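You operate a simulated robot arm through the tools that you are given. There is no shell and no other tool.

You are at the controls of a simulated robot arm. One attempt, no reset.

## Task
Take the crease out of the bag film on the film rail.
Fine: open the orange clip, slide the pull knob to the orange mark, shut the black clip first, then the other two; SMOOTH shows.

Only the result counts: the job must be done as asked and must still hold three seconds after the hand-in. Knocking over, shifting, dropping, spilling or breaking anything else fails it.

## Robot
A 6-joint arm with a two-finger gripper, fixed in place. Base frame: the origin is at the foot of the arm, x ahead of it, y to its left, z up; the work surface is at about z = 0.88. Readings come in m, degrees, newtons and seconds.
Its first joint turns from -166.0 to 166.0 degrees. Payload 1.71 kg.
The TCP is the grasp point between the finger pads, 0.02 m short of the fingertips. In the tool frame z runs along the fingers and y along their closing line. The gripper opens to 0.096 m. The gripper's body begins 0.113 m behind the TCP.
Orientation is told as [roll, pitch, yaw] about the base's x, y, z axes, in that order, counted from this pose: with the fingers straight down and closing along the base's y, the tool's x points along the base's -x, its y along +y and its z along -z.

## Interface
- The arm moves only by the tool send_rows. Its argument "increments" is a list of rows, each a list of 3 entries, a list of its own where there are three numbers: the turn, a rotation vector about the tool's x, y, z in units of 5 degrees (1.0 is 5 degrees), then the shift along the tool's x, y, z in units of 30 mm (1.0 is 30 mm), then the gripper command, from -1 (shut) to 1 (fully open), values between in proportion. In form: [[[ax, ay, az], [dx, dy, dz], fingers], ...]. A call has 1 to 20 rows; each row shifts and turns the commanded pose from where the row before left it, along the tool's axes as they then stand. A call with a number of a shift or a turn outside -1 to 1 is refused whole. Rows are played at 5 a second. More than 0.05 m and 8.6 degrees between two rows, or a gripper value outside its range, and nothing of the call is played. Where a pose cannot be reached the arm comes as near as it can. A force on the tool above 40 N (or 10 N above the force at the start of the call, whichever is more), or a blocked arm, ends the call early, and 0.2 s more pass. Each finger travels about 0.045 m/s and halts on what it meets, pressing with about 33 N; the grip force reading is that of the motor and also rises with nothing between the fingers. The clock runs only during rows and for 0.2 s after the last one: add rows that do not move to give the fingers time. It gives the time, the measured TCP pose, the force on the tool (base axes), the opening and the grip force at its end, in the units of the frame above (readings bear some noise), with the torque about the TCP (base axes, N m) and any sound that the robot's microphone picked up, and new pictures: "views" is both (left out), scene, wrist or none.
- Cameras (640 x 400 px; columns grow to the right, rows downward): "scene" is fixed at [0.2185, 0.5013, 1.6529]; the picture's right is [-0.23, -0.97, 0.00], its down [-0.93, 0.22, -0.31] and it looks along [0.30, -0.07, -0.95] (base axes); focal length 214 px, centre (320, 200). "wrist" rides on the gripper at [0.066, 0.014, -0.145] in the tool frame; the picture's right is [-0.21, 0.98, 0.00], its down [-0.88, -0.18, -0.45] and it looks along [-0.44, -0.09, 0.90] (tool axes); focal length 275 px, centre (320, 200). There is no depth. A picture from a camera that has moved, and an enlarged one, comes with that camera's place and axes in the base frame and with its lens.
- slide_trunk(by): slides the trunk up (or, below 0, down) by that many m; the arm rides with it, the base frame stays. It gives what a move gives, with no picture.
- enlarge(camera, box): a new picture of the part [left, top, right, bottom] of that camera's present view, enlarged. It takes no simulated time.
- sign_off(): hands the job in; it is judged then, once.

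Nothing tells you positions but the pictures and the camera data. Unless the task says otherwise, let go and move clear before handing in.

The tools are called after "Call:" by a JSON object that holds its "name" and its "arguments". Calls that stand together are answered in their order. send_rows: Moves the arm, as the interface text tells. Its arguments: {"type":"object","properties":{"increments":{"type":"array","items":{"type":"array"}},"views":{"type":"string","enum":["both","scene","wrist","none"]}},"required":["increments"]} The other tools are called the same way: slide_trunk (by) slides the trunk up or down; enlarge (camera, box) takes an enlarged picture of a part of a camera's view; sign_off () hands the job in.

At the start:

```text
time: 0.0
tcp_pos: [0.3599, 0.3766, 1.3659]
orientation: [0.0, 0.1, 0.0]
contact_force: [0.7, 0.4, 0.3]
ft_torque: [-0.01, 0.01, -0.01]
finger_gap: 0.0961
gripper_force: 0.1
trunk travel left (down, up): [-0.3, 0.09]
```

scene: 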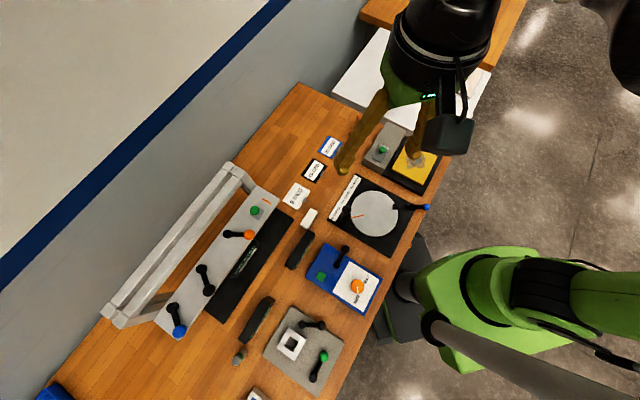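
wrist: 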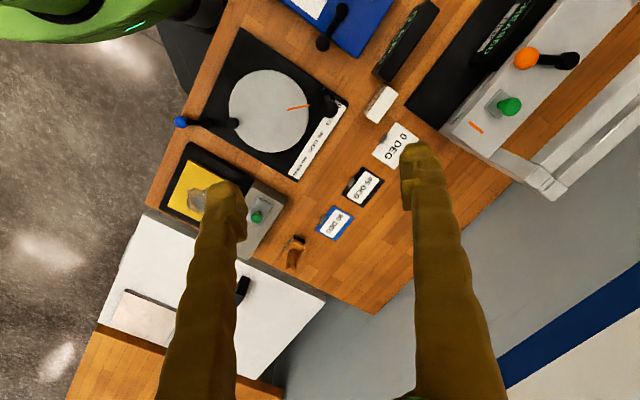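

I see a table with several stations; the film rail appears to be the long grey panel with orange, black and blue clip levers and a green knob, next to a clear/grey frame. I'll enlarge the views to look closer before moving.

Call:
{"name": "enlarge", "arguments": {"camera": "scene", "box": [90, 150, 310, 350]}}

Call:
{"name": "enlarge", "arguments": {"camera": "scene", "box": [200, 120, 450, 400]}}

Call:
{"name": "enlarge", "arguments": {"camera": "wrist", "box": [360, 0, 640, 200]}}

```text
2.00 times, centred on (200, 250) of scene
camera zoom: at [0.2185, 0.5013, 1.6529], right [-0.23, -0.97, 0.0], down [-0.93, 0.22, -0.31], along [0.3, -0.07, -0.95], focal length 429 px, centre (560, 100)
```

zoom: 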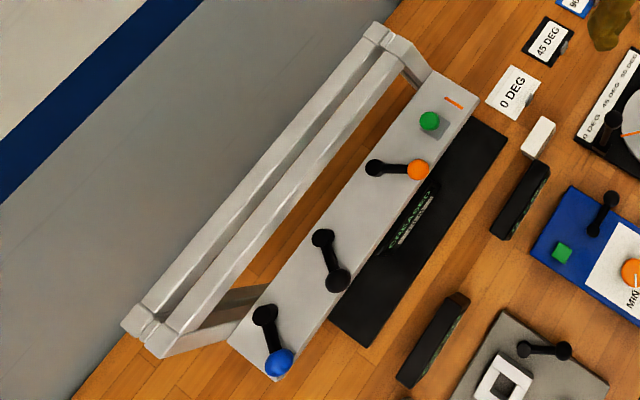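

```text
1.43 times, centred on (325, 260) of scene
camera zoom: at [0.2185, 0.5013, 1.6529], right [-0.23, -0.97, 0.0], down [-0.93, 0.22, -0.31], along [0.3, -0.07, -0.95], focal length 306 px, centre (313, 114)
```

zoom: 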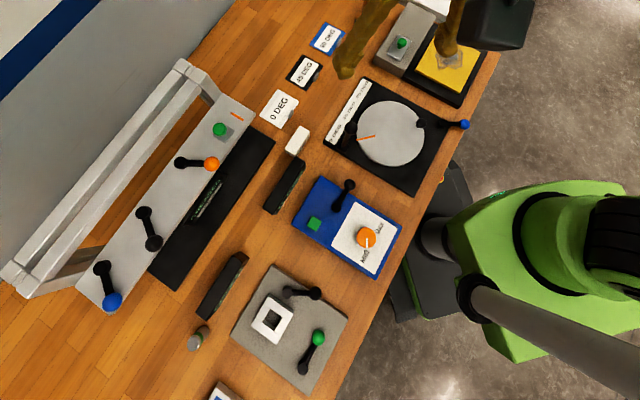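

```text
2.00 times, centred on (500, 100) of wrist
camera zoom: at [0.2933, 0.3913, 1.5116], right [0.21, 0.98, 0.0], down [0.88, -0.18, 0.44], along [0.43, -0.09, -0.9], focal length 551 px, centre (-40, 400)
```

zoom: 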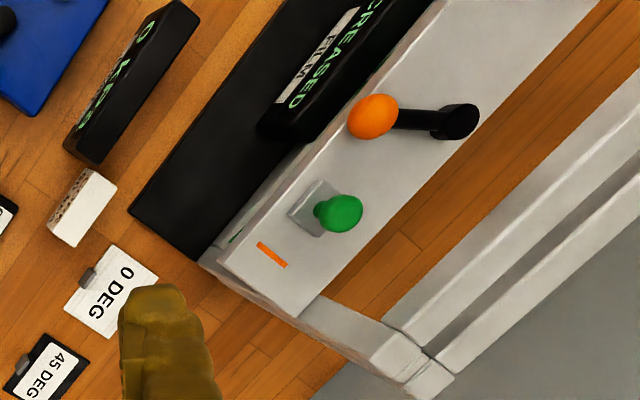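

The film rail's panel is raised to about z ≈ 1.1 and runs at 45° (levers pivot on top; orange at one side, black/blue swung to the other). I'll turn the tool to line its closing direction up with the rail and look again.

Call:
{"name": "send_rows", "arguments": {"increments": [[[0, 0, -1], [0, 0, 0], 1], [[0, 0, -1], [0, 0, 0], 1], [[0, 0, -1], [0, 0, 0], 1], [[0, 0, -1], [0, 0, 0], 1], [[0, 0, -1], [0, 0, 0], 1], [[0, 0, -1], [0, 0, 0], 1], [[0, 0, -1], [0, 0, 0], 1], [[0, 0, -1], [0, 0, 0], 1], [[0, 0, -1], [0, 0, 0], 1]], "views": "both"}}

```text
time: 2.0
tcp_pos: [0.3385, 0.3761, 1.3722]
orientation: [-0.5, -0.6, 45.0]
contact_force: [-0.2, -0.3, -0.3]
ft_torque: [0.02, -0.04, 0.02]
finger_gap: 0.0959
gripper_force: 0.0
trunk travel left (down, up): [-0.3, 0.09]
camera wrist: at [0.2815, 0.3388, 1.5157], right [-0.55, 0.84, -0.01], down [0.74, 0.49, 0.46], along [0.38, 0.24, -0.89], focal length 275 px, centre (320, 200)
```

scene: 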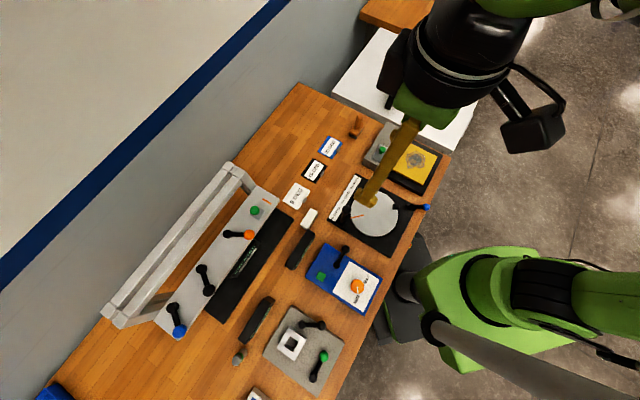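
wrist: 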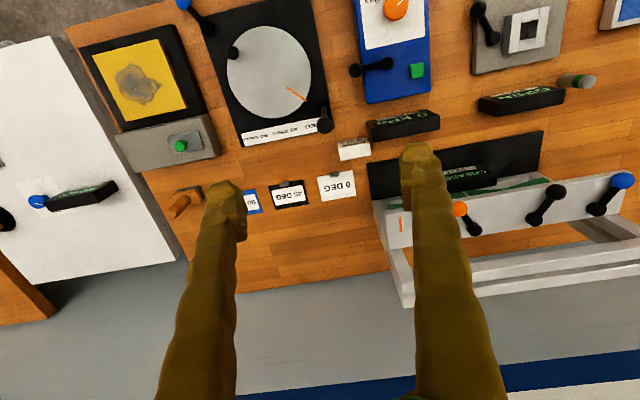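

The tool is now aligned with the rail. I'll move to a viewpoint in front of and above the rail, staying high, for a better look at the levers and mark.

Call:
{"name": "send_rows", "arguments": {"increments": [[[0, 0, 0], [-0.48, 0.955, 0], 1], [[0, 0, 0], [-0.48, 0.955, 0], 1], [[0, 0, 0], [-0.48, 0.955, 0], 1], [[0, 0, 0], [-0.48, 0.955, 0], 1], [[0, 0, 0], [-0.48, 0.955, 0], 1], [[0, 0, 0], [-0.48, 0.955, 0], 1], [[0, 0, 0], [-0.48, 0.955, 0], 1], [[0, 0, 0], [-0.48, 0.955, 0], 1], [[0, 0, 0], [0, 0, 0], 1]], "views": "both"}}

```text
time: 4.0
tcp_pos: [0.2607, 0.6211, 1.3717]
orientation: [-0.4, -0.6, 44.9]
contact_force: [-0.7, 0.1, 0.0]
ft_torque: [-0.04, 0.02, -0.01]
finger_gap: 0.0962
gripper_force: 0.1
trunk travel left (down, up): [-0.3, 0.09]
camera wrist: at [0.2025, 0.585, 1.5165], right [-0.55, 0.84, -0.01], down [0.74, 0.49, 0.45], along [0.38, 0.24, -0.89], focal length 275 px, centre (320, 200)
```

scene: 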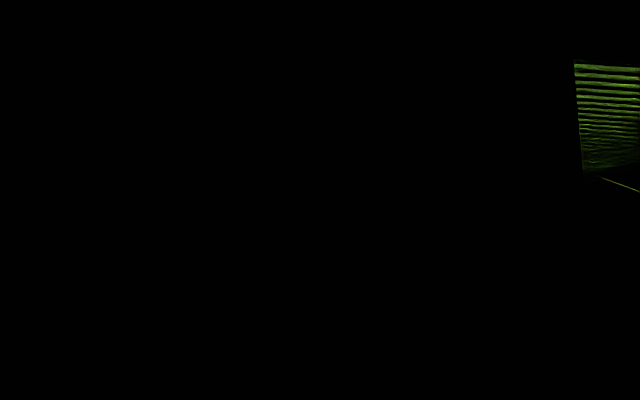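
wrist: 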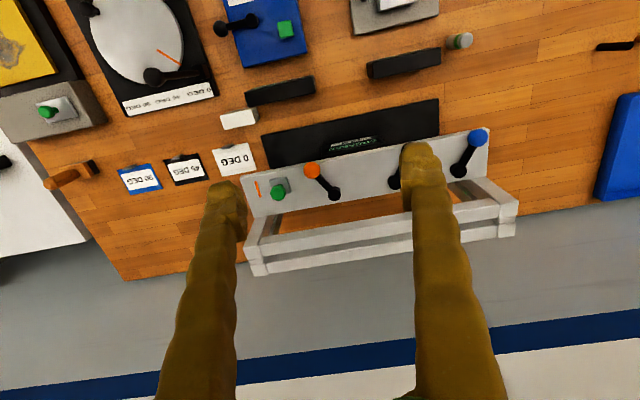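

The scene camera is blocked by the arm here, so I'll rely on the wrist camera. I'll enlarge the rail region.

Call:
{"name": "enlarge", "arguments": {"camera": "wrist", "box": [230, 110, 530, 290]}}

Call:
{"name": "enlarge", "arguments": {"camera": "wrist", "box": [235, 140, 365, 220]}}

```text
2.13 times, centred on (380, 200) of wrist
camera zoom: at [0.2025, 0.585, 1.5165], right [-0.55, 0.84, -0.01], down [0.74, 0.49, 0.45], along [0.38, 0.24, -0.89], focal length 587 px, centre (192, 200)
```

zoom: 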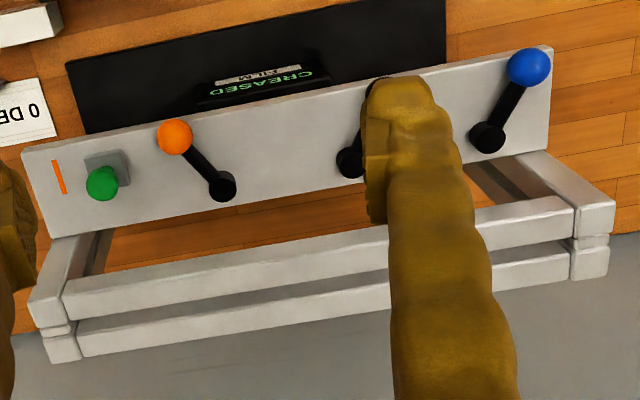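

```text
4.92 times, centred on (300, 180) of wrist
camera zoom: at [0.2025, 0.585, 1.5165], right [-0.55, 0.84, -0.01], down [0.74, 0.49, 0.45], along [0.38, 0.24, -0.89], focal length 1355 px, centre (418, 298)
```

zoom: 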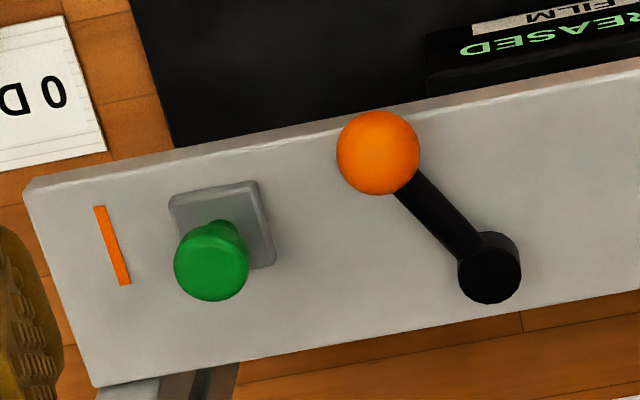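

The rail panel top is flat at about z ≈ 1.097: orange ball near (0.341, 0.656), pivot (0.356, 0.711), green pull knob (0.391, 0.627), mark (0.4225, 0.600). I'll half-close the fingers and hover above the orange ball, well clear.

Call:
{"name": "send_rows", "arguments": {"increments": [[[0, 0, 0], [-0.453, -0.178, 0.84], -0.06], [[0, 0, 0], [-0.453, -0.178, 0.84], -0.06], [[0, 0, 0], [-0.453, -0.178, 0.84], -0.06], [[0, 0, 0], [-0.453, -0.178, 0.84], -0.06], [[0, 0, 0], [-0.453, -0.178, 0.84], -0.06], [[0, 0, 0], [-0.453, -0.178, 0.84], -0.06], [[0, 0, 0], [0, 0, 0], -0.06]], "views": "both"}}

```text
time: 5.6
tcp_pos: [0.3409, 0.6583, 1.2185]
orientation: [-0.5, -0.6, 45.1]
contact_force: [1.0, -0.2, 0.4]
ft_torque: [-0.01, 0.01, 0.0]
finger_gap: 0.0451
gripper_force: 0.0
trunk travel left (down, up): [-0.3, 0.09]
camera wrist: at [0.2836, 0.6216, 1.3634], right [-0.55, 0.84, -0.01], down [0.74, 0.49, 0.45], along [0.38, 0.24, -0.89], focal length 275 px, centre (320, 200)
```

scene: 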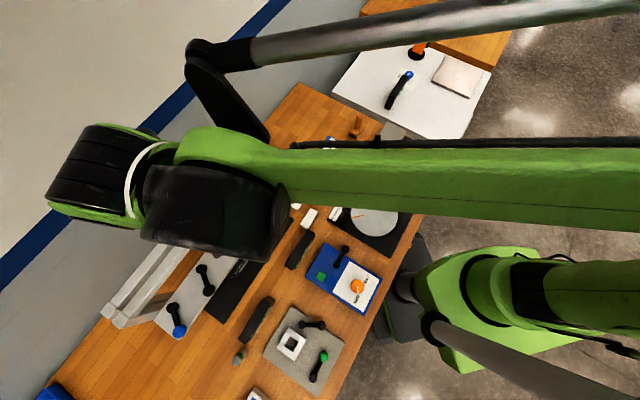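
wrist: 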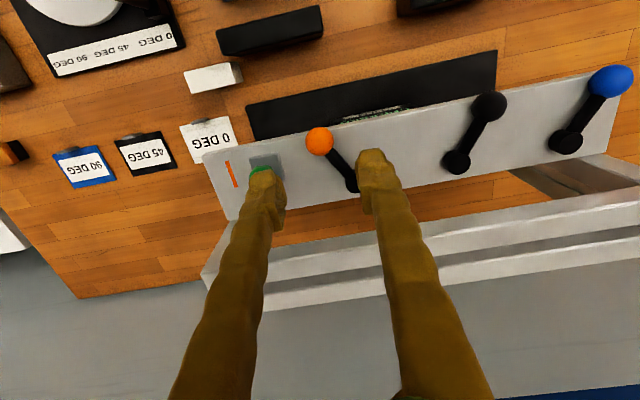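

Hovering above the orange ball; I'll enlarge to refine the positions before descending.

Call:
{"name": "enlarge", "arguments": {"camera": "wrist", "box": [200, 100, 400, 225]}}

Call:
{"name": "enlarge", "arguments": {"camera": "wrist", "box": [420, 40, 640, 180]}}

```text
3.20 times, centred on (300, 162) of wrist
camera zoom: at [0.2836, 0.6216, 1.3634], right [-0.55, 0.84, -0.01], down [0.74, 0.49, 0.45], along [0.38, 0.24, -0.89], focal length 881 px, centre (384, 320)
```

zoom: 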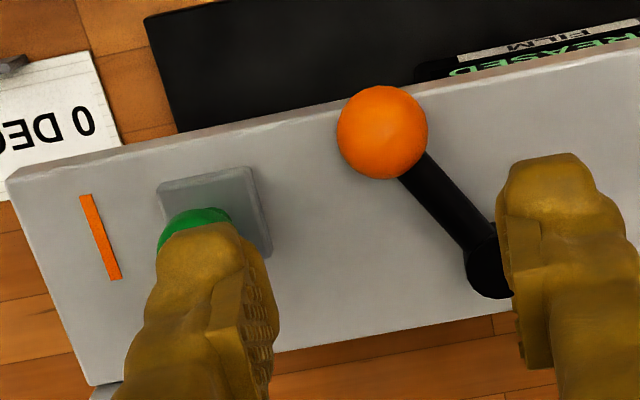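

```text
2.86 times, centred on (530, 110) of wrist
camera zoom: at [0.2836, 0.6216, 1.3634], right [-0.55, 0.84, -0.01], down [0.74, 0.49, 0.45], along [0.38, 0.24, -0.89], focal length 786 px, centre (-280, 457)
```

zoom: 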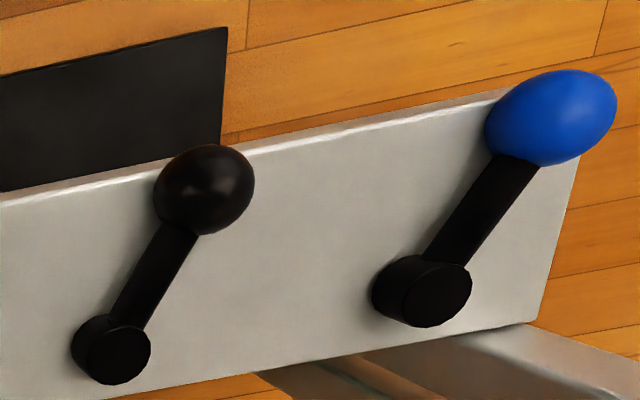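

Measurements agree: panel top z ≈ 1.097, orange ball centre ≈ (0.3405, 0.656, 1.113). I'll lower the open fingers to straddle the ball, biased away from the green knob.

Call:
{"name": "send_rows", "arguments": {"increments": [[[0, 0, 0], [0.043, 0.02, 0.79], -0.06], [[0, 0, 0], [0.043, 0.02, 0.79], -0.06], [[0, 0, 0], [0.043, 0.02, 0.79], -0.06], [[0, 0, 0], [0.043, 0.02, 0.79], -0.06], [[0, 0, 0], [0, 0, 0], -0.06]], "views": "wrist"}}

```text
time: 6.8
tcp_pos: [0.3378, 0.6554, 1.1248]
orientation: [-0.6, -0.6, 45.0]
contact_force: [0.1, 0.1, -0.7]
ft_torque: [-0.01, 0.03, 0.01]
finger_gap: 0.045
gripper_force: 0.0
trunk travel left (down, up): [-0.3, 0.09]
camera wrist: at [0.2795, 0.6178, 1.2695], right [-0.55, 0.84, -0.01], down [0.74, 0.49, 0.45], along [0.38, 0.24, -0.89], focal length 275 px, centre (320, 200)
```

wrist: 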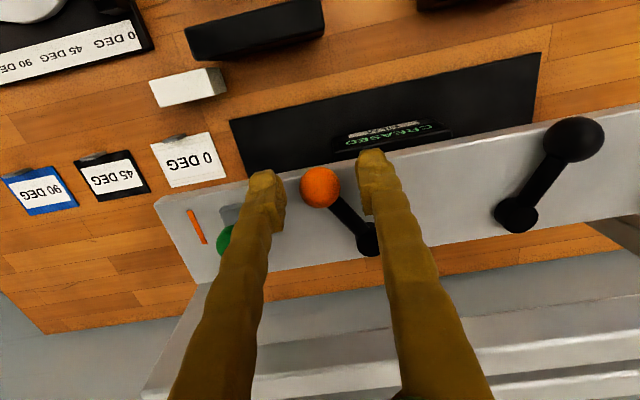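

The fingers straddle the orange ball. I'll sweep it along the rail toward the open side in small steps.

Call:
{"name": "send_rows", "arguments": {"increments": [[[0, 0, 0], [0, 0.3, 0], -0.06], [[0, 0, 0], [0, 0.3, 0], -0.06], [[0, 0, 0], [0.03, 0.3, 0], -0.06], [[0, 0, 0], [0.03, 0.3, 0], -0.06], [[0, 0, 0], [0, 0, 0], -0.06]], "views": "wrist"}}

```text
time: 8.0
tcp_pos: [0.3108, 0.6771, 1.1265]
orientation: [-0.5, -0.6, 45.1]
contact_force: [-0.1, -0.8, -0.6]
ft_torque: [0.01, -0.01, -0.01]
finger_gap: 0.0458
gripper_force: 0.3
trunk travel left (down, up): [-0.3, 0.09]
camera wrist: at [0.2527, 0.6414, 1.2709], right [-0.55, 0.84, -0.01], down [0.74, 0.49, 0.46], along [0.38, 0.24, -0.89], focal length 275 px, centre (320, 200)
```

wrist: 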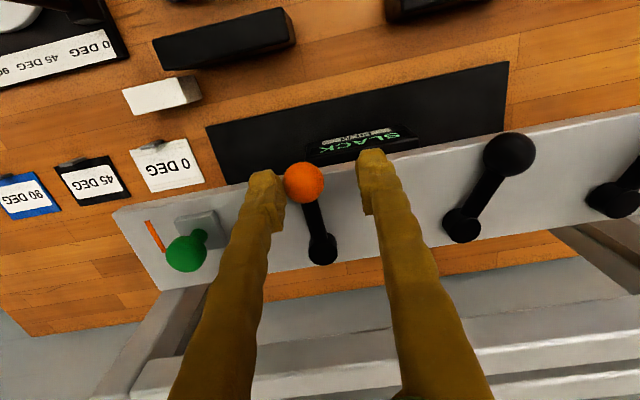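

The display changed to "SLACK" and the lever is about midway. I'll continue the sweep to the open end, watching the force.

Call:
{"name": "send_rows", "arguments": {"increments": [[[0, 0, 0], [-0.03, 0.25, 0], -0.06], [[0, 0, 0], [-0.03, 0.25, 0], -0.06], [[0, 0, 0], [-0.03, 0.25, 0], -0.06], [[0, 0, 0], [0, 0, 0], -0.06]], "views": "wrist"}}

```text
time: 9.0
tcp_pos: [0.2951, 0.6959, 1.1244]
orientation: [-0.5, -0.7, 45.0]
contact_force: [0.6, -1.0, 0.2]
ft_torque: [-0.01, -0.01, 0.03]
finger_gap: 0.046
gripper_force: 0.1
trunk travel left (down, up): [-0.3, 0.09]
camera wrist: at [0.2379, 0.6601, 1.2696], right [-0.55, 0.84, -0.01], down [0.74, 0.49, 0.46], along [0.38, 0.24, -0.89], focal length 275 px, centre (320, 200)
```

wrist: 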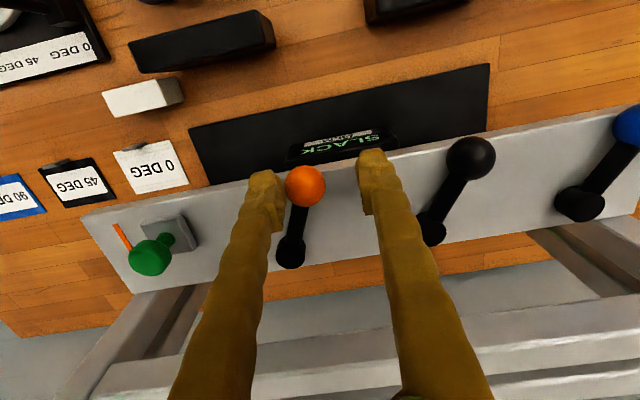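

The lever isn't yet parallel to the open ones. I'll nudge it further in small steps.

Call:
{"name": "send_rows", "arguments": {"increments": [[[0, 0, 0], [-0.04, 0.15, 0], -0.06], [[0, 0, 0], [-0.04, 0.15, 0], -0.06], [[0, 0, 0], [0, 0, 0], -0.06]], "views": "wrist"}}

Call:
{"name": "enlarge", "arguments": {"camera": "wrist", "box": [230, 110, 520, 290]}}

```text
time: 9.8
tcp_pos: [0.2913, 0.7034, 1.1249]
orientation: [-0.5, -0.6, 45.0]
contact_force: [4.5, -5.1, 0.3]
ft_torque: [-0.13, -0.07, -0.09]
finger_gap: 0.0501
gripper_force: 3.4
trunk travel left (down, up): [-0.3, 0.09]
camera wrist: at [0.2336, 0.6668, 1.27], right [-0.55, 0.84, -0.01], down [0.74, 0.49, 0.46], along [0.38, 0.24, -0.89], focal length 275 px, centre (320, 200)
```

wrist: 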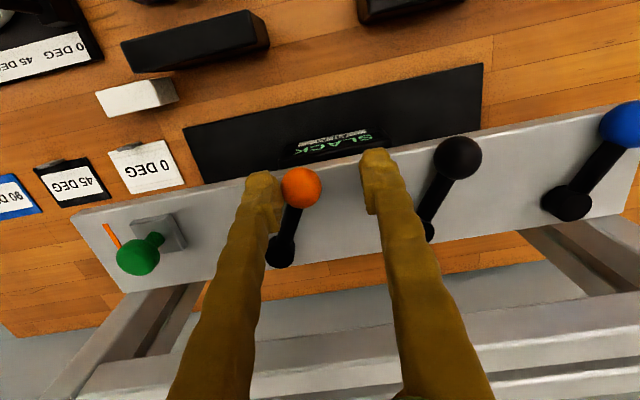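

```text
2.21 times, centred on (375, 200) of wrist
camera zoom: at [0.2336, 0.6668, 1.27], right [-0.55, 0.84, -0.01], down [0.74, 0.49, 0.46], along [0.38, 0.24, -0.89], focal length 608 px, centre (199, 200)
```

zoom: 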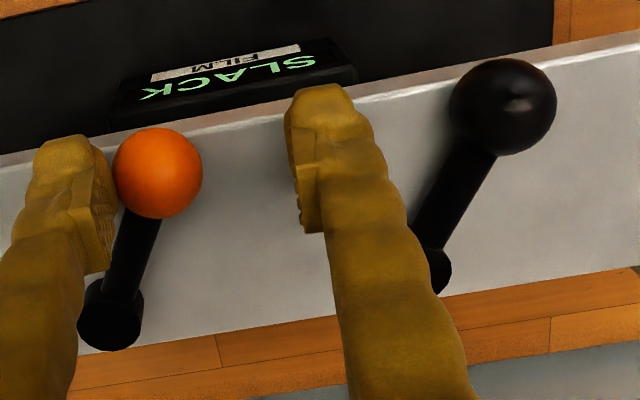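

The lever has met its stop (about 29° past centre, parallel to the black one), so orange is open. I'll back off slightly, lift, and hover over the green pull knob.

Call:
{"name": "send_rows", "arguments": {"increments": [[[0, 0, 0], [0, -0.25, 0], -0.06], [[0, 0, 0], [0, 0, 0], -0.06], [[0, 0, 0], [0, 0, -1], -0.06], [[0, 0, 0], [0, 0, -1], -0.06], [[0, 0, 0], [0, 0, -1], -0.06], [[0, 0, 0], [-0.105, -0.777, 0], 0.25], [[0, 0, 0], [-0.105, -0.777, 0], 0.25], [[0, 0, 0], [-0.105, -0.777, 0], 0.25], [[0, 0, 0], [-0.105, -0.777, 0], 0.25], [[0, 0, 0], [-0.105, -0.777, 0], 0.25], [[0, 0, 0], [0, 0, 0], 0.25]], "views": "both"}}

Call:
{"name": "enlarge", "arguments": {"camera": "wrist", "box": [220, 100, 440, 240]}}

```text
time: 12.2
tcp_pos: [0.3892, 0.6277, 1.2148]
orientation: [-0.5, -0.6, 44.9]
contact_force: [-0.2, 0.1, -1.4]
ft_torque: [0.01, 0.03, 0.01]
finger_gap: 0.0599
gripper_force: 0.0
trunk travel left (down, up): [-0.3, 0.09]
camera wrist: at [0.331, 0.5917, 1.3595], right [-0.55, 0.84, -0.01], down [0.74, 0.49, 0.46], along [0.38, 0.24, -0.89], focal length 275 px, centre (320, 200)
```

scene: 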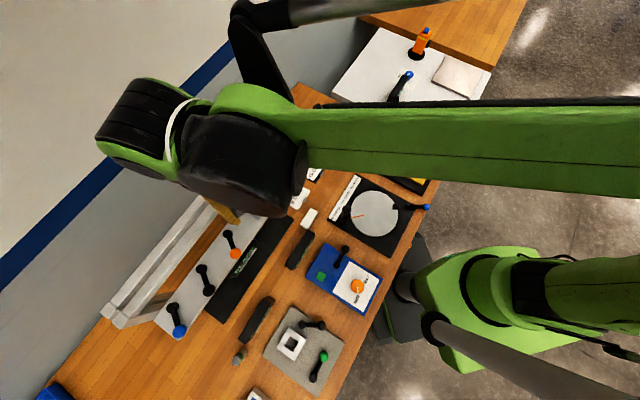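
wrist: 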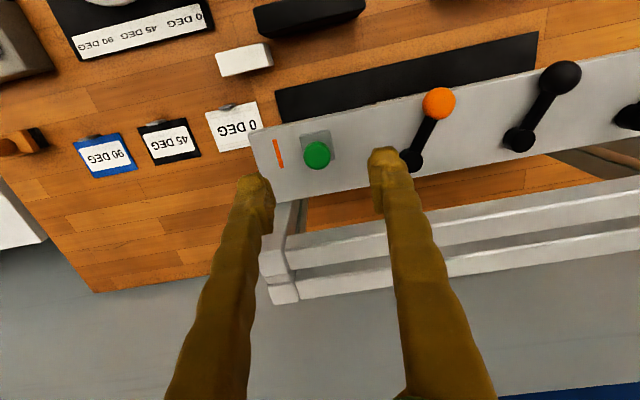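

```text
2.86 times, centred on (330, 170) of wrist
camera zoom: at [0.331, 0.5917, 1.3595], right [-0.55, 0.84, -0.01], down [0.74, 0.49, 0.46], along [0.38, 0.24, -0.89], focal length 786 px, centre (291, 286)
```

zoom: 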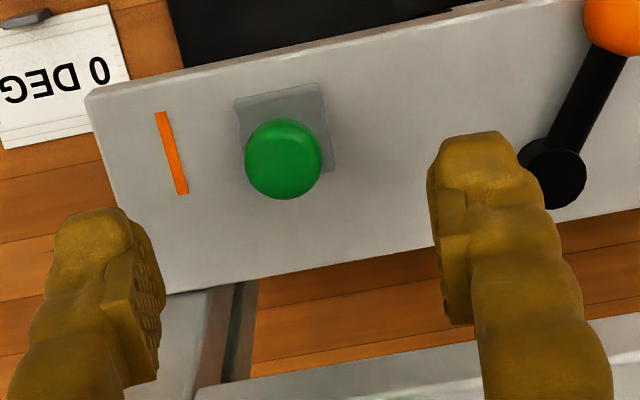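

Knob centre ≈ (0.3925, 0.627, 1.135); it needs to travel about 41 mm along the rail to line up with the mark. I'll lower onto it with the fingers open, then grip.

Call:
{"name": "send_rows", "arguments": {"increments": [[[0, 0, 0], [-0.02, -0.032, 0.89], 0.25], [[0, 0, 0], [-0.02, -0.032, 0.89], 0.25], [[0, 0, 0], [-0.02, -0.032, 0.89], 0.25], [[0, 0, 0], [0, 0, 0], 0.25]], "views": "wrist"}}

```text
time: 13.2
tcp_pos: [0.3937, 0.6263, 1.1338]
orientation: [-0.5, -0.6, 45.0]
contact_force: [-0.8, -0.4, -0.5]
ft_torque: [-0.01, 0.01, -0.02]
finger_gap: 0.06
gripper_force: 0.0
trunk travel left (down, up): [-0.3, 0.09]
camera wrist: at [0.336, 0.5908, 1.2789], right [-0.55, 0.84, -0.01], down [0.74, 0.49, 0.45], along [0.38, 0.24, -0.89], focal length 275 px, centre (320, 200)
```

wrist: 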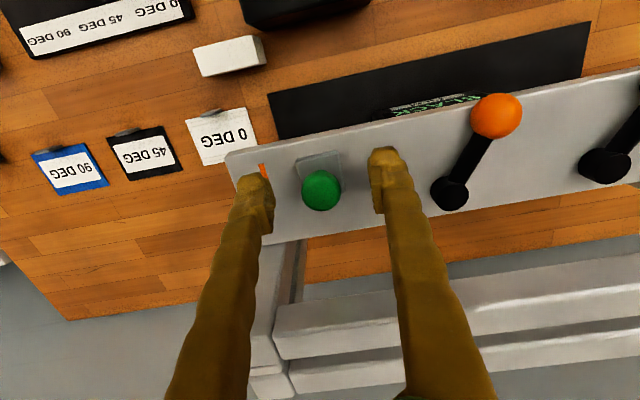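

The knob is centred between the fingers. I'll close on it now without moving.

Call:
{"name": "send_rows", "arguments": {"increments": [[[0, 0, 0], [0, 0, 0], -0.4], [[0, 0, 0], [0, 0, 0], -0.7], [[0, 0, 0], [0, 0, 0], -0.7], [[0, 0, 0], [0, 0, 0], -0.7]], "views": "wrist"}}

```text
time: 14.2
tcp_pos: [0.394, 0.6281, 1.1343]
orientation: [-0.5, -0.7, 45.0]
contact_force: [0.6, 0.7, 2.3]
ft_torque: [-0.02, -0.04, 0.01]
finger_gap: 0.0219
gripper_force: 34.8
trunk travel left (down, up): [-0.3, 0.09]
camera wrist: at [0.3358, 0.5906, 1.2793], right [-0.55, 0.84, -0.01], down [0.74, 0.49, 0.46], along [0.38, 0.24, -0.89], focal length 275 px, centre (320, 200)
```

wrist: 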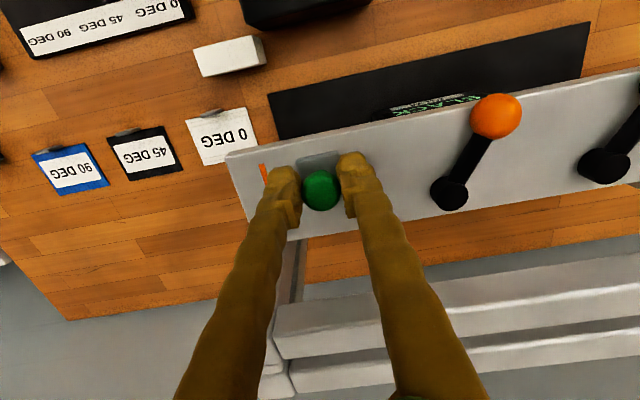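

Knob gripped (gap 22 mm). I'll slide it about 37 mm toward the orange mark, then check.

Call:
{"name": "send_rows", "arguments": {"increments": [[[0, 0, 0], [0, -0.25, 0], -0.7], [[0, 0, 0], [0, -0.25, 0], -0.7], [[0, 0, 0], [0, -0.25, 0], -0.7], [[0, 0, 0], [0, -0.25, 0], -0.7], [[0, 0, 0], [0, -0.2, 0], -0.7], [[0, 0, 0], [0, 0, 0], -0.7]], "views": "wrist"}}

Call:
{"name": "enlarge", "arguments": {"camera": "wrist", "box": [220, 100, 420, 225]}}

```text
time: 15.6
tcp_pos: [0.4195, 0.6019, 1.1346]
orientation: [-0.5, -0.5, 45.1]
contact_force: [-3.4, -4.8, -28.8]
ft_torque: [-0.19, 0.12, 0.02]
finger_gap: 0.0217
gripper_force: 35.0
trunk travel left (down, up): [-0.3, 0.09]
camera wrist: at [0.3614, 0.5653, 1.2794], right [-0.55, 0.84, -0.01], down [0.74, 0.49, 0.45], along [0.38, 0.24, -0.89], focal length 275 px, centre (320, 200)
```

wrist: 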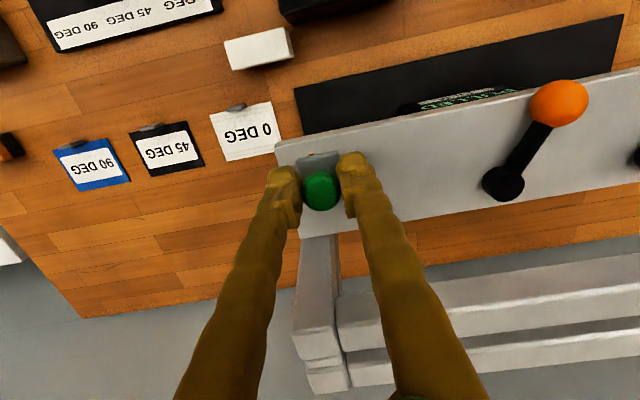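

```text
3.20 times, centred on (320, 162) of wrist
camera zoom: at [0.3614, 0.5653, 1.2794], right [-0.55, 0.84, -0.01], down [0.74, 0.49, 0.45], along [0.38, 0.24, -0.89], focal length 881 px, centre (320, 320)
```

zoom: 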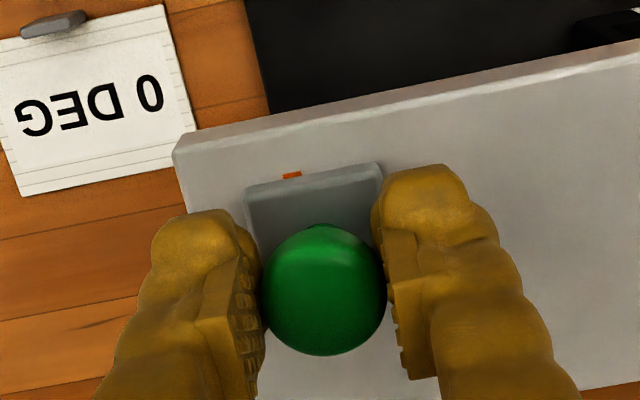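

The knob is about 4.5 mm short of the mark, and a vertical load has built up from slight tilt. I'll ease the vertical load a touch and finish the last few millimetres slowly.

Call:
{"name": "send_rows", "arguments": {"increments": [[[0, 0, 0], [0, 0, 0.02], -0.7], [[0, 0, 0], [0, -0.05, 0.01], -0.7], [[0, 0, 0], [0, -0.05, 0], -0.7], [[0, 0, 0], [0, -0.04, 0], -0.7], [[0, 0, 0], [0, 0, 0], -0.7]], "views": "wrist"}}

Call:
{"name": "enlarge", "arguments": {"camera": "wrist", "box": [220, 100, 420, 225]}}

```text
time: 16.8
tcp_pos: [0.4218, 0.5982, 1.1348]
orientation: [-0.5, -0.5, 45.0]
contact_force: [-8.6, -7.7, -28.9]
ft_torque: [-0.25, 0.23, 0.0]
finger_gap: 0.0218
gripper_force: 35.1
trunk travel left (down, up): [-0.3, 0.09]
camera wrist: at [0.3639, 0.5628, 1.2794], right [-0.55, 0.84, -0.01], down [0.74, 0.49, 0.45], along [0.38, 0.24, -0.89], focal length 275 px, centre (320, 200)
```

wrist: 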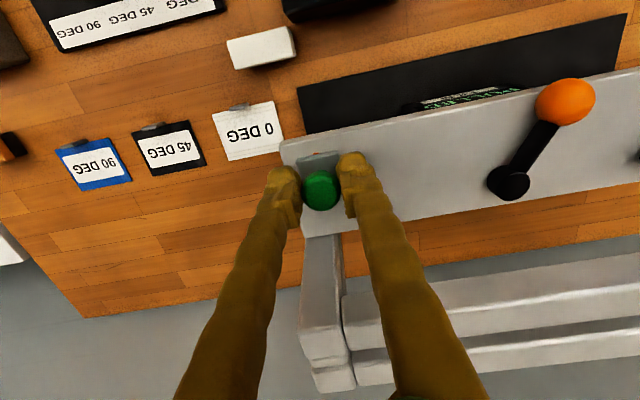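

```text
3.20 times, centred on (320, 162) of wrist
camera zoom: at [0.3639, 0.5628, 1.2794], right [-0.55, 0.84, -0.01], down [0.74, 0.49, 0.45], along [0.38, 0.24, -0.89], focal length 881 px, centre (320, 320)
```

zoom: 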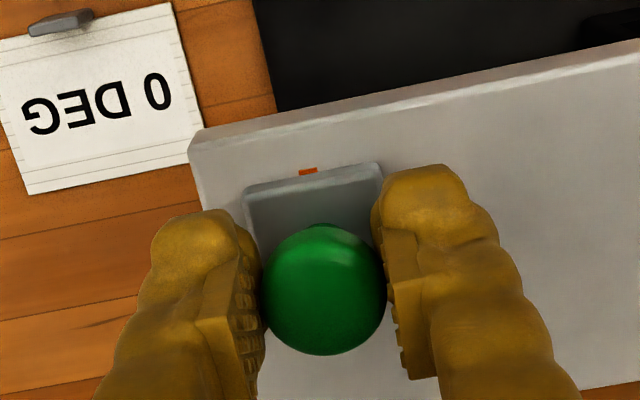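

The knob now sits almost exactly over the mark (≈1 mm left). I'll check the display and the mark closely before the final nudge.

Call:
{"name": "enlarge", "arguments": {"camera": "wrist", "box": [380, 60, 540, 160]}}

Call:
{"name": "enlarge", "arguments": {"camera": "wrist", "box": [280, 130, 360, 180]}}

Call:
{"name": "enlarge", "arguments": {"camera": "scene", "box": [120, 180, 300, 320]}}

```text
4.00 times, centred on (460, 110) of wrist
camera zoom: at [0.3639, 0.5628, 1.2794], right [-0.55, 0.84, -0.01], down [0.74, 0.49, 0.45], along [0.38, 0.24, -0.89], focal length 1101 px, centre (-240, 560)
```

zoom: 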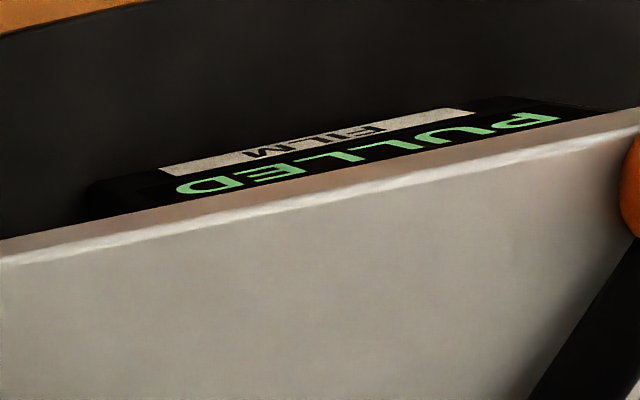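

```text
8.00 times, centred on (320, 155) of wrist
camera zoom: at [0.3639, 0.5628, 1.2794], right [-0.55, 0.84, -0.01], down [0.74, 0.49, 0.45], along [0.38, 0.24, -0.89], focal length 2202 px, centre (320, 560)
```

zoom: 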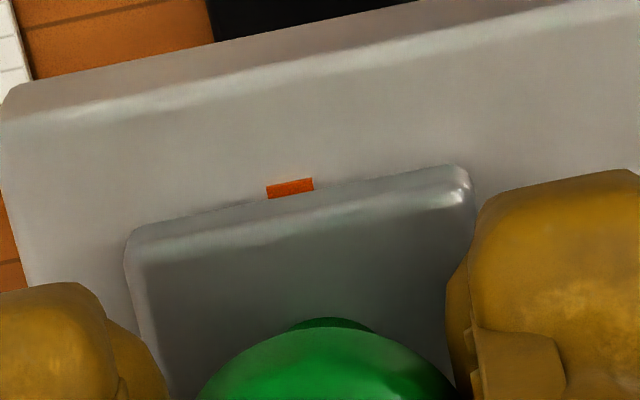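

```text
2.86 times, centred on (210, 250) of scene
camera zoom: at [0.2185, 0.5013, 1.6529], right [-0.23, -0.97, 0.0], down [-0.93, 0.22, -0.31], along [0.3, -0.07, -0.95], focal length 613 px, centre (634, 57)
```

zoom: 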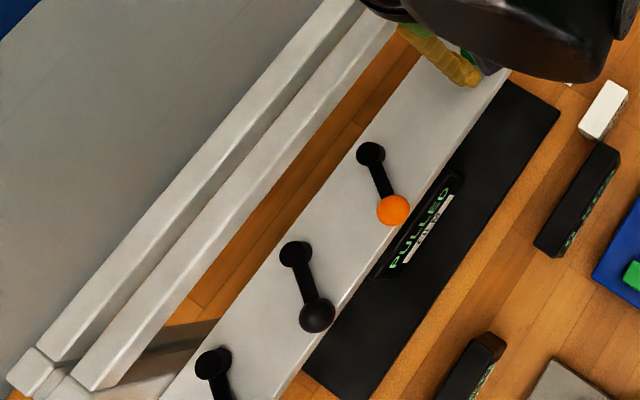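

The display reads "PULLED" and the mark is centred under the slider. I'll release the knob gently and see whether it stays.

Call:
{"name": "send_rows", "arguments": {"increments": [[[0, 0, 0], [0, 0, 0.01], -0.55], [[0, 0, 0], [0, 0, 0], -0.4], [[0, 0, 0], [0, 0, 0], -0.1], [[0, 0, 0], [0, 0, 0], 0.1], [[0, 0, 0], [0, 0, 0], 0.1]], "views": "wrist"}}

Call:
{"name": "enlarge", "arguments": {"camera": "wrist", "box": [220, 80, 540, 280]}}

```text
time: 18.0
tcp_pos: [0.4223, 0.5983, 1.1352]
orientation: [-0.5, -0.6, 45.0]
contact_force: [0.1, 0.5, -0.3]
ft_torque: [0.01, 0.01, 0.02]
finger_gap: 0.0529
gripper_force: 0.1
trunk travel left (down, up): [-0.3, 0.09]
camera wrist: at [0.3644, 0.5618, 1.2794], right [-0.55, 0.84, -0.01], down [0.74, 0.49, 0.46], along [0.38, 0.24, -0.89], focal length 275 px, centre (320, 200)
```

wrist: 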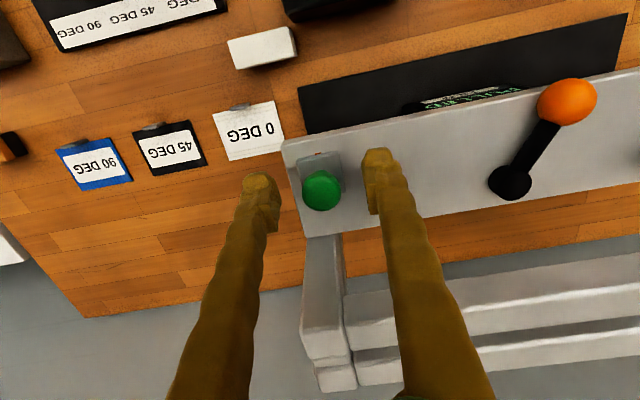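

```text
2.00 times, centred on (380, 180) of wrist
camera zoom: at [0.3644, 0.5618, 1.2794], right [-0.55, 0.84, -0.01], down [0.74, 0.49, 0.46], along [0.38, 0.24, -0.89], focal length 551 px, centre (200, 240)
```

zoom: 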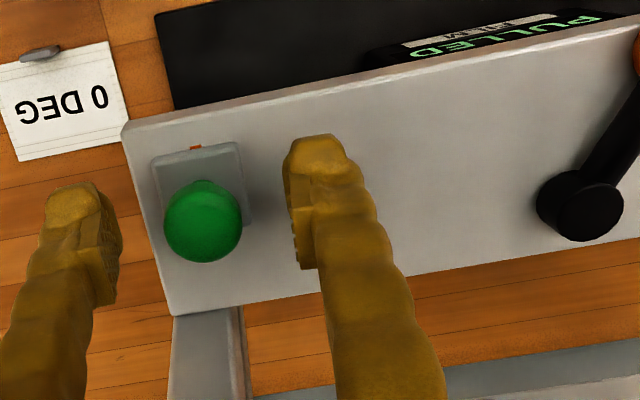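

The knob stays at the mark and "PULLED" holds. Next: lift, close the fingers into a poker, and hover behind the black ball (≈ (0.233, 0.763)).

Call:
{"name": "send_rows", "arguments": {"increments": [[[0, 0, 0], [0, 0, -1], 0.1], [[0, 0, 0], [0, 0, -1], 0.1], [[0, 0, 0], [0, 0, -1], 0.1], [[0, 0, 0], [0.067, 0.947, 0], -1], [[0, 0, 0], [0.067, 0.947, 0], -1], [[0, 0, 0], [0.067, 0.947, 0], -1], [[0, 0, 0], [0.067, 0.947, 0], -1], [[0, 0, 0], [0.067, 0.947, 0], -1], [[0, 0, 0], [0.067, 0.947, 0], -1], [[0, 0, 0], [0.067, 0.947, 0], -1], [[0, 0, 0], [0.067, 0.947, 0], -1], [[0, 0, 0], [0.067, 0.947, 0], -1], [[0, 0, 0], [0.067, 0.947, 0], -1], [[0, 0, 0], [0, 0, 0], -1]], "views": "both"}}

Call:
{"name": "enlarge", "arguments": {"camera": "wrist", "box": [160, 80, 440, 255]}}

```text
time: 21.0
tcp_pos: [0.206, 0.7858, 1.2189]
orientation: [-0.5, -0.6, 45.0]
contact_force: [0.2, 0.3, 0.5]
ft_torque: [-0.01, -0.03, 0.01]
finger_gap: 0.0
gripper_force: 29.3
trunk travel left (down, up): [-0.3, 0.09]
camera wrist: at [0.1479, 0.7492, 1.3657], right [-0.55, 0.84, -0.01], down [0.74, 0.49, 0.46], along [0.38, 0.24, -0.89], focal length 275 px, centre (320, 200)
```

scene: 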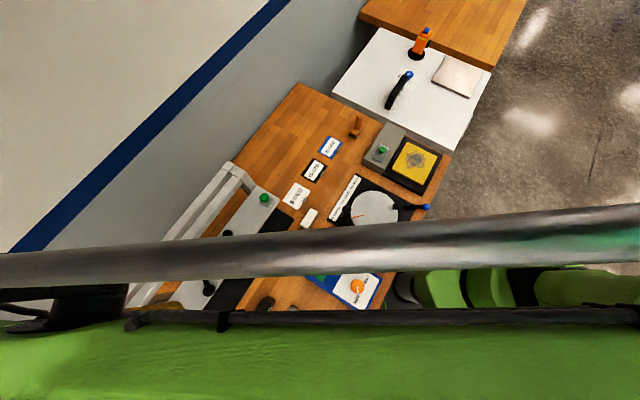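
wrist: 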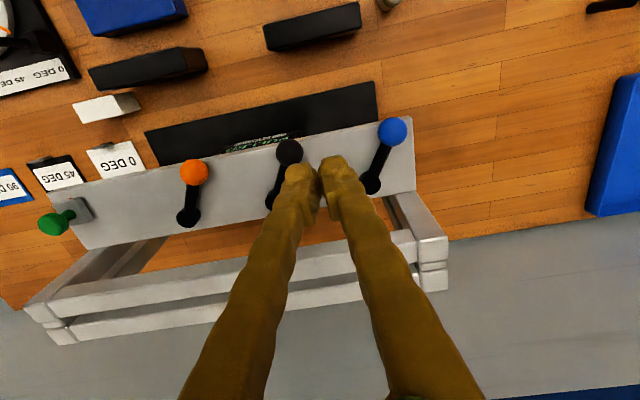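

```text
2.29 times, centred on (300, 168) of wrist
camera zoom: at [0.1479, 0.7492, 1.3657], right [-0.55, 0.84, -0.01], down [0.74, 0.49, 0.46], along [0.38, 0.24, -0.89], focal length 629 px, centre (366, 274)
```

zoom: 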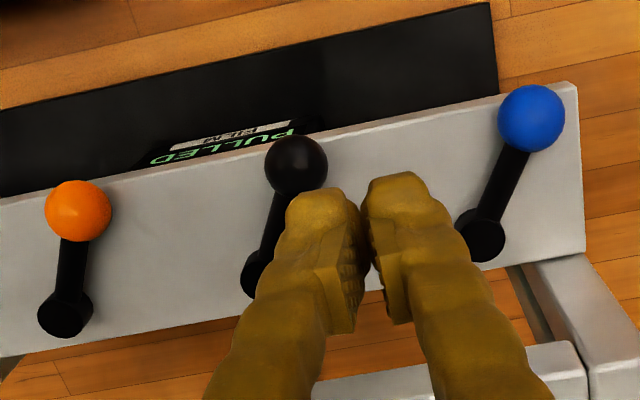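

The "PULLED" state persists. The finger meshes look thicker than nominal, so I'll step back a bit more behind the black ball and descend to ball height.

Call:
{"name": "send_rows", "arguments": {"increments": [[[0, 0, 0], [0, 0.28, 0], -1], [[0, 0, 0], [0, 0, 0.8], -1], [[0, 0, 0], [0, 0, 0.8], -1], [[0, 0, 0], [0, 0, 0.8], -1], [[0, 0, 0], [0, 0, 0.75], -1], [[0, 0, 0], [0, 0, 0], -1]], "views": "wrist"}}

Call:
{"name": "enlarge", "arguments": {"camera": "wrist", "box": [160, 80, 440, 255]}}

```text
time: 22.4
tcp_pos: [0.2047, 0.7893, 1.1275]
orientation: [-0.5, -0.7, 45.0]
contact_force: [-0.1, 0.2, 0.2]
ft_torque: [0.0, -0.01, -0.01]
finger_gap: 0.0
gripper_force: 29.3
trunk travel left (down, up): [-0.3, 0.09]
camera wrist: at [0.1463, 0.7535, 1.2713], right [-0.55, 0.84, -0.01], down [0.74, 0.49, 0.46], along [0.38, 0.24, -0.89], focal length 275 px, centre (320, 200)
```

wrist: 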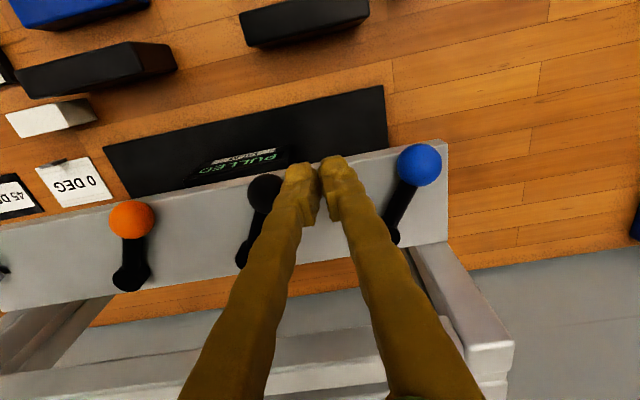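

```text
2.29 times, centred on (300, 168) of wrist
camera zoom: at [0.1463, 0.7535, 1.2713], right [-0.55, 0.84, -0.01], down [0.74, 0.49, 0.46], along [0.38, 0.24, -0.89], focal length 629 px, centre (366, 274)
```

zoom: 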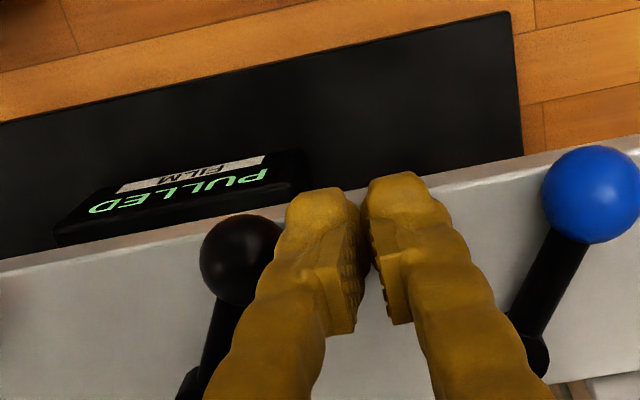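

In position just behind the black ball. I'll drop 3 mm and push it toward the shut side in small steps.

Call:
{"name": "send_rows", "arguments": {"increments": [[[0, 0, 0], [0, 0, 0.1], -1], [[0, 0, 0], [0, -0.3, 0], -1], [[0, 0, 0], [0, -0.3, 0], -1], [[0, 0, 0], [0.03, -0.3, 0], -1], [[0, 0, 0], [0.03, -0.3, 0], -1], [[0, 0, 0], [0, 0, 0], -1]], "views": "wrist"}}

Call:
{"name": "enlarge", "arguments": {"camera": "wrist", "box": [160, 80, 440, 255]}}

```text
time: 23.8
tcp_pos: [0.2278, 0.7636, 1.1246]
orientation: [-0.5, -0.5, 45.0]
contact_force: [0.5, 0.9, -0.8]
ft_torque: [-0.02, 0.01, 0.0]
finger_gap: 0.0001
gripper_force: 30.0
trunk travel left (down, up): [-0.3, 0.09]
camera wrist: at [0.1688, 0.7277, 1.2696], right [-0.55, 0.84, -0.01], down [0.74, 0.49, 0.46], along [0.38, 0.24, -0.89], focal length 275 px, centre (320, 200)
```

wrist: 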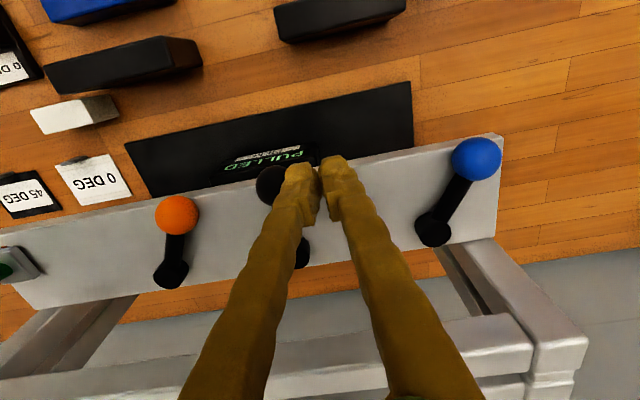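

```text
2.29 times, centred on (300, 168) of wrist
camera zoom: at [0.1688, 0.7277, 1.2696], right [-0.55, 0.84, -0.01], down [0.74, 0.49, 0.46], along [0.38, 0.24, -0.89], focal length 629 px, centre (366, 274)
```

zoom: 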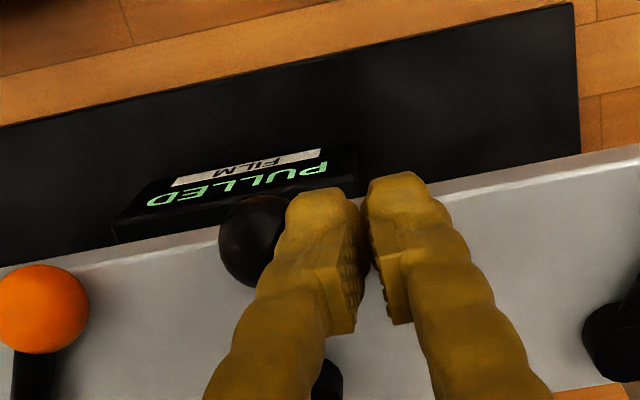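

The black lever is near mid-travel. I'll keep pushing toward the shut stop.

Call:
{"name": "send_rows", "arguments": {"increments": [[[0, 0, 0], [-0.03, -0.25, 0], -1], [[0, 0, 0], [-0.03, -0.25, 0], -1], [[0, 0, 0], [-0.03, -0.25, 0], -1], [[0, 0, 0], [0, 0, 0], -1]], "views": "wrist"}}

Call:
{"name": "enlarge", "arguments": {"camera": "wrist", "box": [160, 80, 440, 255]}}

```text
time: 24.8
tcp_pos: [0.2433, 0.7476, 1.1242]
orientation: [-0.5, -0.6, 45.0]
contact_force: [-0.1, 0.1, 0.4]
ft_torque: [-0.01, 0.01, -0.01]
finger_gap: 0.0
gripper_force: 29.5
trunk travel left (down, up): [-0.3, 0.09]
camera wrist: at [0.1859, 0.7128, 1.2692], right [-0.55, 0.84, -0.01], down [0.74, 0.49, 0.46], along [0.38, 0.24, -0.89], focal length 275 px, centre (320, 200)
```

wrist: 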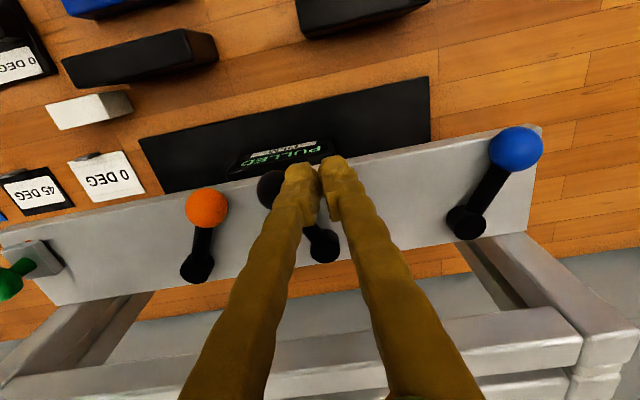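

```text
2.29 times, centred on (300, 168) of wrist
camera zoom: at [0.1859, 0.7128, 1.2692], right [-0.55, 0.84, -0.01], down [0.74, 0.49, 0.46], along [0.38, 0.24, -0.89], focal length 629 px, centre (366, 274)
```

zoom: 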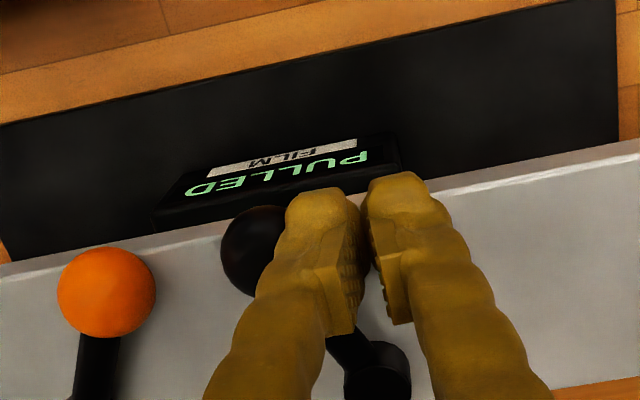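

Nearly shut. A few more small nudges until the stop is felt.

Call:
{"name": "send_rows", "arguments": {"increments": [[[0, 0, 0], [-0.02, -0.12, 0], -1], [[0, 0, 0], [-0.02, -0.12, 0], -1], [[0, 0, 0], [0, 0, 0], -1]], "views": "wrist"}}

Call:
{"name": "enlarge", "arguments": {"camera": "wrist", "box": [160, 80, 440, 255]}}

```text
time: 25.6
tcp_pos: [0.2485, 0.7459, 1.1237]
orientation: [-0.6, -0.6, 45.1]
contact_force: [-2.8, 3.0, 1.2]
ft_torque: [0.0, 0.05, -0.01]
finger_gap: 0.0001
gripper_force: 29.1
trunk travel left (down, up): [-0.3, 0.09]
camera wrist: at [0.1914, 0.7095, 1.2695], right [-0.55, 0.84, -0.01], down [0.74, 0.49, 0.46], along [0.38, 0.24, -0.89], focal length 275 px, centre (320, 200)
```

wrist: 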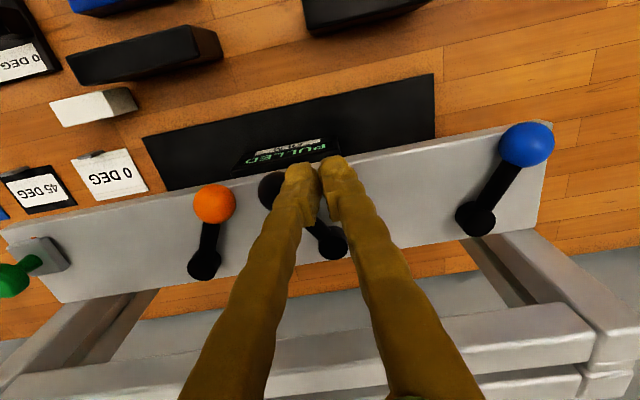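

```text
2.29 times, centred on (300, 168) of wrist
camera zoom: at [0.1914, 0.7095, 1.2695], right [-0.55, 0.84, -0.01], down [0.74, 0.49, 0.46], along [0.38, 0.24, -0.89], focal length 629 px, centre (366, 274)
```

zoom: 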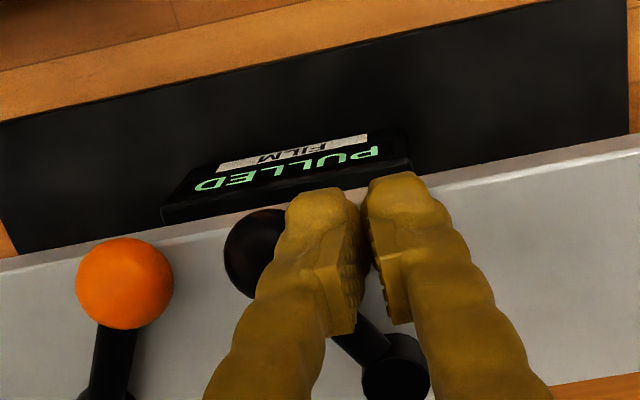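

The reaction force is rising and the ball reads at about 29°, i.e. at its shut stop. One more small press to be sure, then back off and lift.

Call:
{"name": "send_rows", "arguments": {"increments": [[[0, 0, 0], [0, -0.1, 0], -1], [[0, 0, 0], [0, 0, 0], -1]], "views": "none"}}

```text
time: 26.2
tcp_pos: [0.2503, 0.7457, 1.1256]
orientation: [-0.6, -0.6, 45.1]
contact_force: [-16.0, 14.3, 4.8]
ft_torque: [0.14, 0.15, 0.06]
finger_gap: 0.0
gripper_force: 29.2
trunk travel left (down, up): [-0.3, 0.09]
```

The 21 N reaction confirms the black clip is hard against its shut stop. I'll back off, lift and check the state.

Call:
{"name": "send_rows", "arguments": {"increments": [[[0, 0, 0], [0, 0.2, 0], -1], [[0, 0, 0], [0, 0.3, 0], -1], [[0, 0, 0], [0, 0, -0.8], -1], [[0, 0, 0], [0, 0, -1], -1], [[0, 0, 0], [0, 0, -1], -1], [[0, 0, 0], [0, 0, -0.5], -1], [[0, 0, 0], [0, 0, 0], -1]], "views": "wrist"}}

Call:
{"name": "enlarge", "arguments": {"camera": "wrist", "box": [100, 80, 420, 280]}}

```text
time: 27.8
tcp_pos: [0.24, 0.7536, 1.227]
orientation: [-0.5, -0.6, 45.0]
contact_force: [0.7, -1.0, 0.8]
ft_torque: [0.0, 0.06, -0.01]
finger_gap: 0.0002
gripper_force: 29.5
trunk travel left (down, up): [-0.3, 0.09]
camera wrist: at [0.1819, 0.7163, 1.3714], right [-0.55, 0.84, -0.01], down [0.74, 0.49, 0.46], along [0.38, 0.24, -0.89], focal length 275 px, centre (320, 200)
```

wrist: 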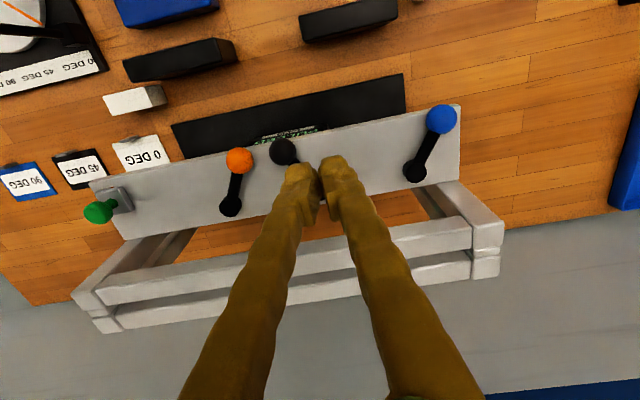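

```text
2.00 times, centred on (260, 180) of wrist
camera zoom: at [0.1819, 0.7163, 1.3714], right [-0.55, 0.84, -0.01], down [0.74, 0.49, 0.46], along [0.38, 0.24, -0.89], focal length 551 px, centre (440, 240)
```

zoom: 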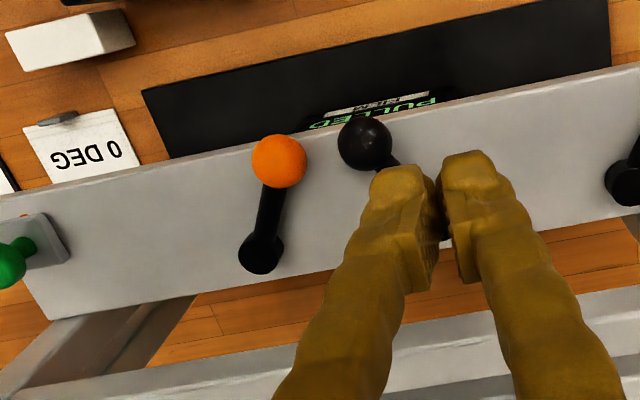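

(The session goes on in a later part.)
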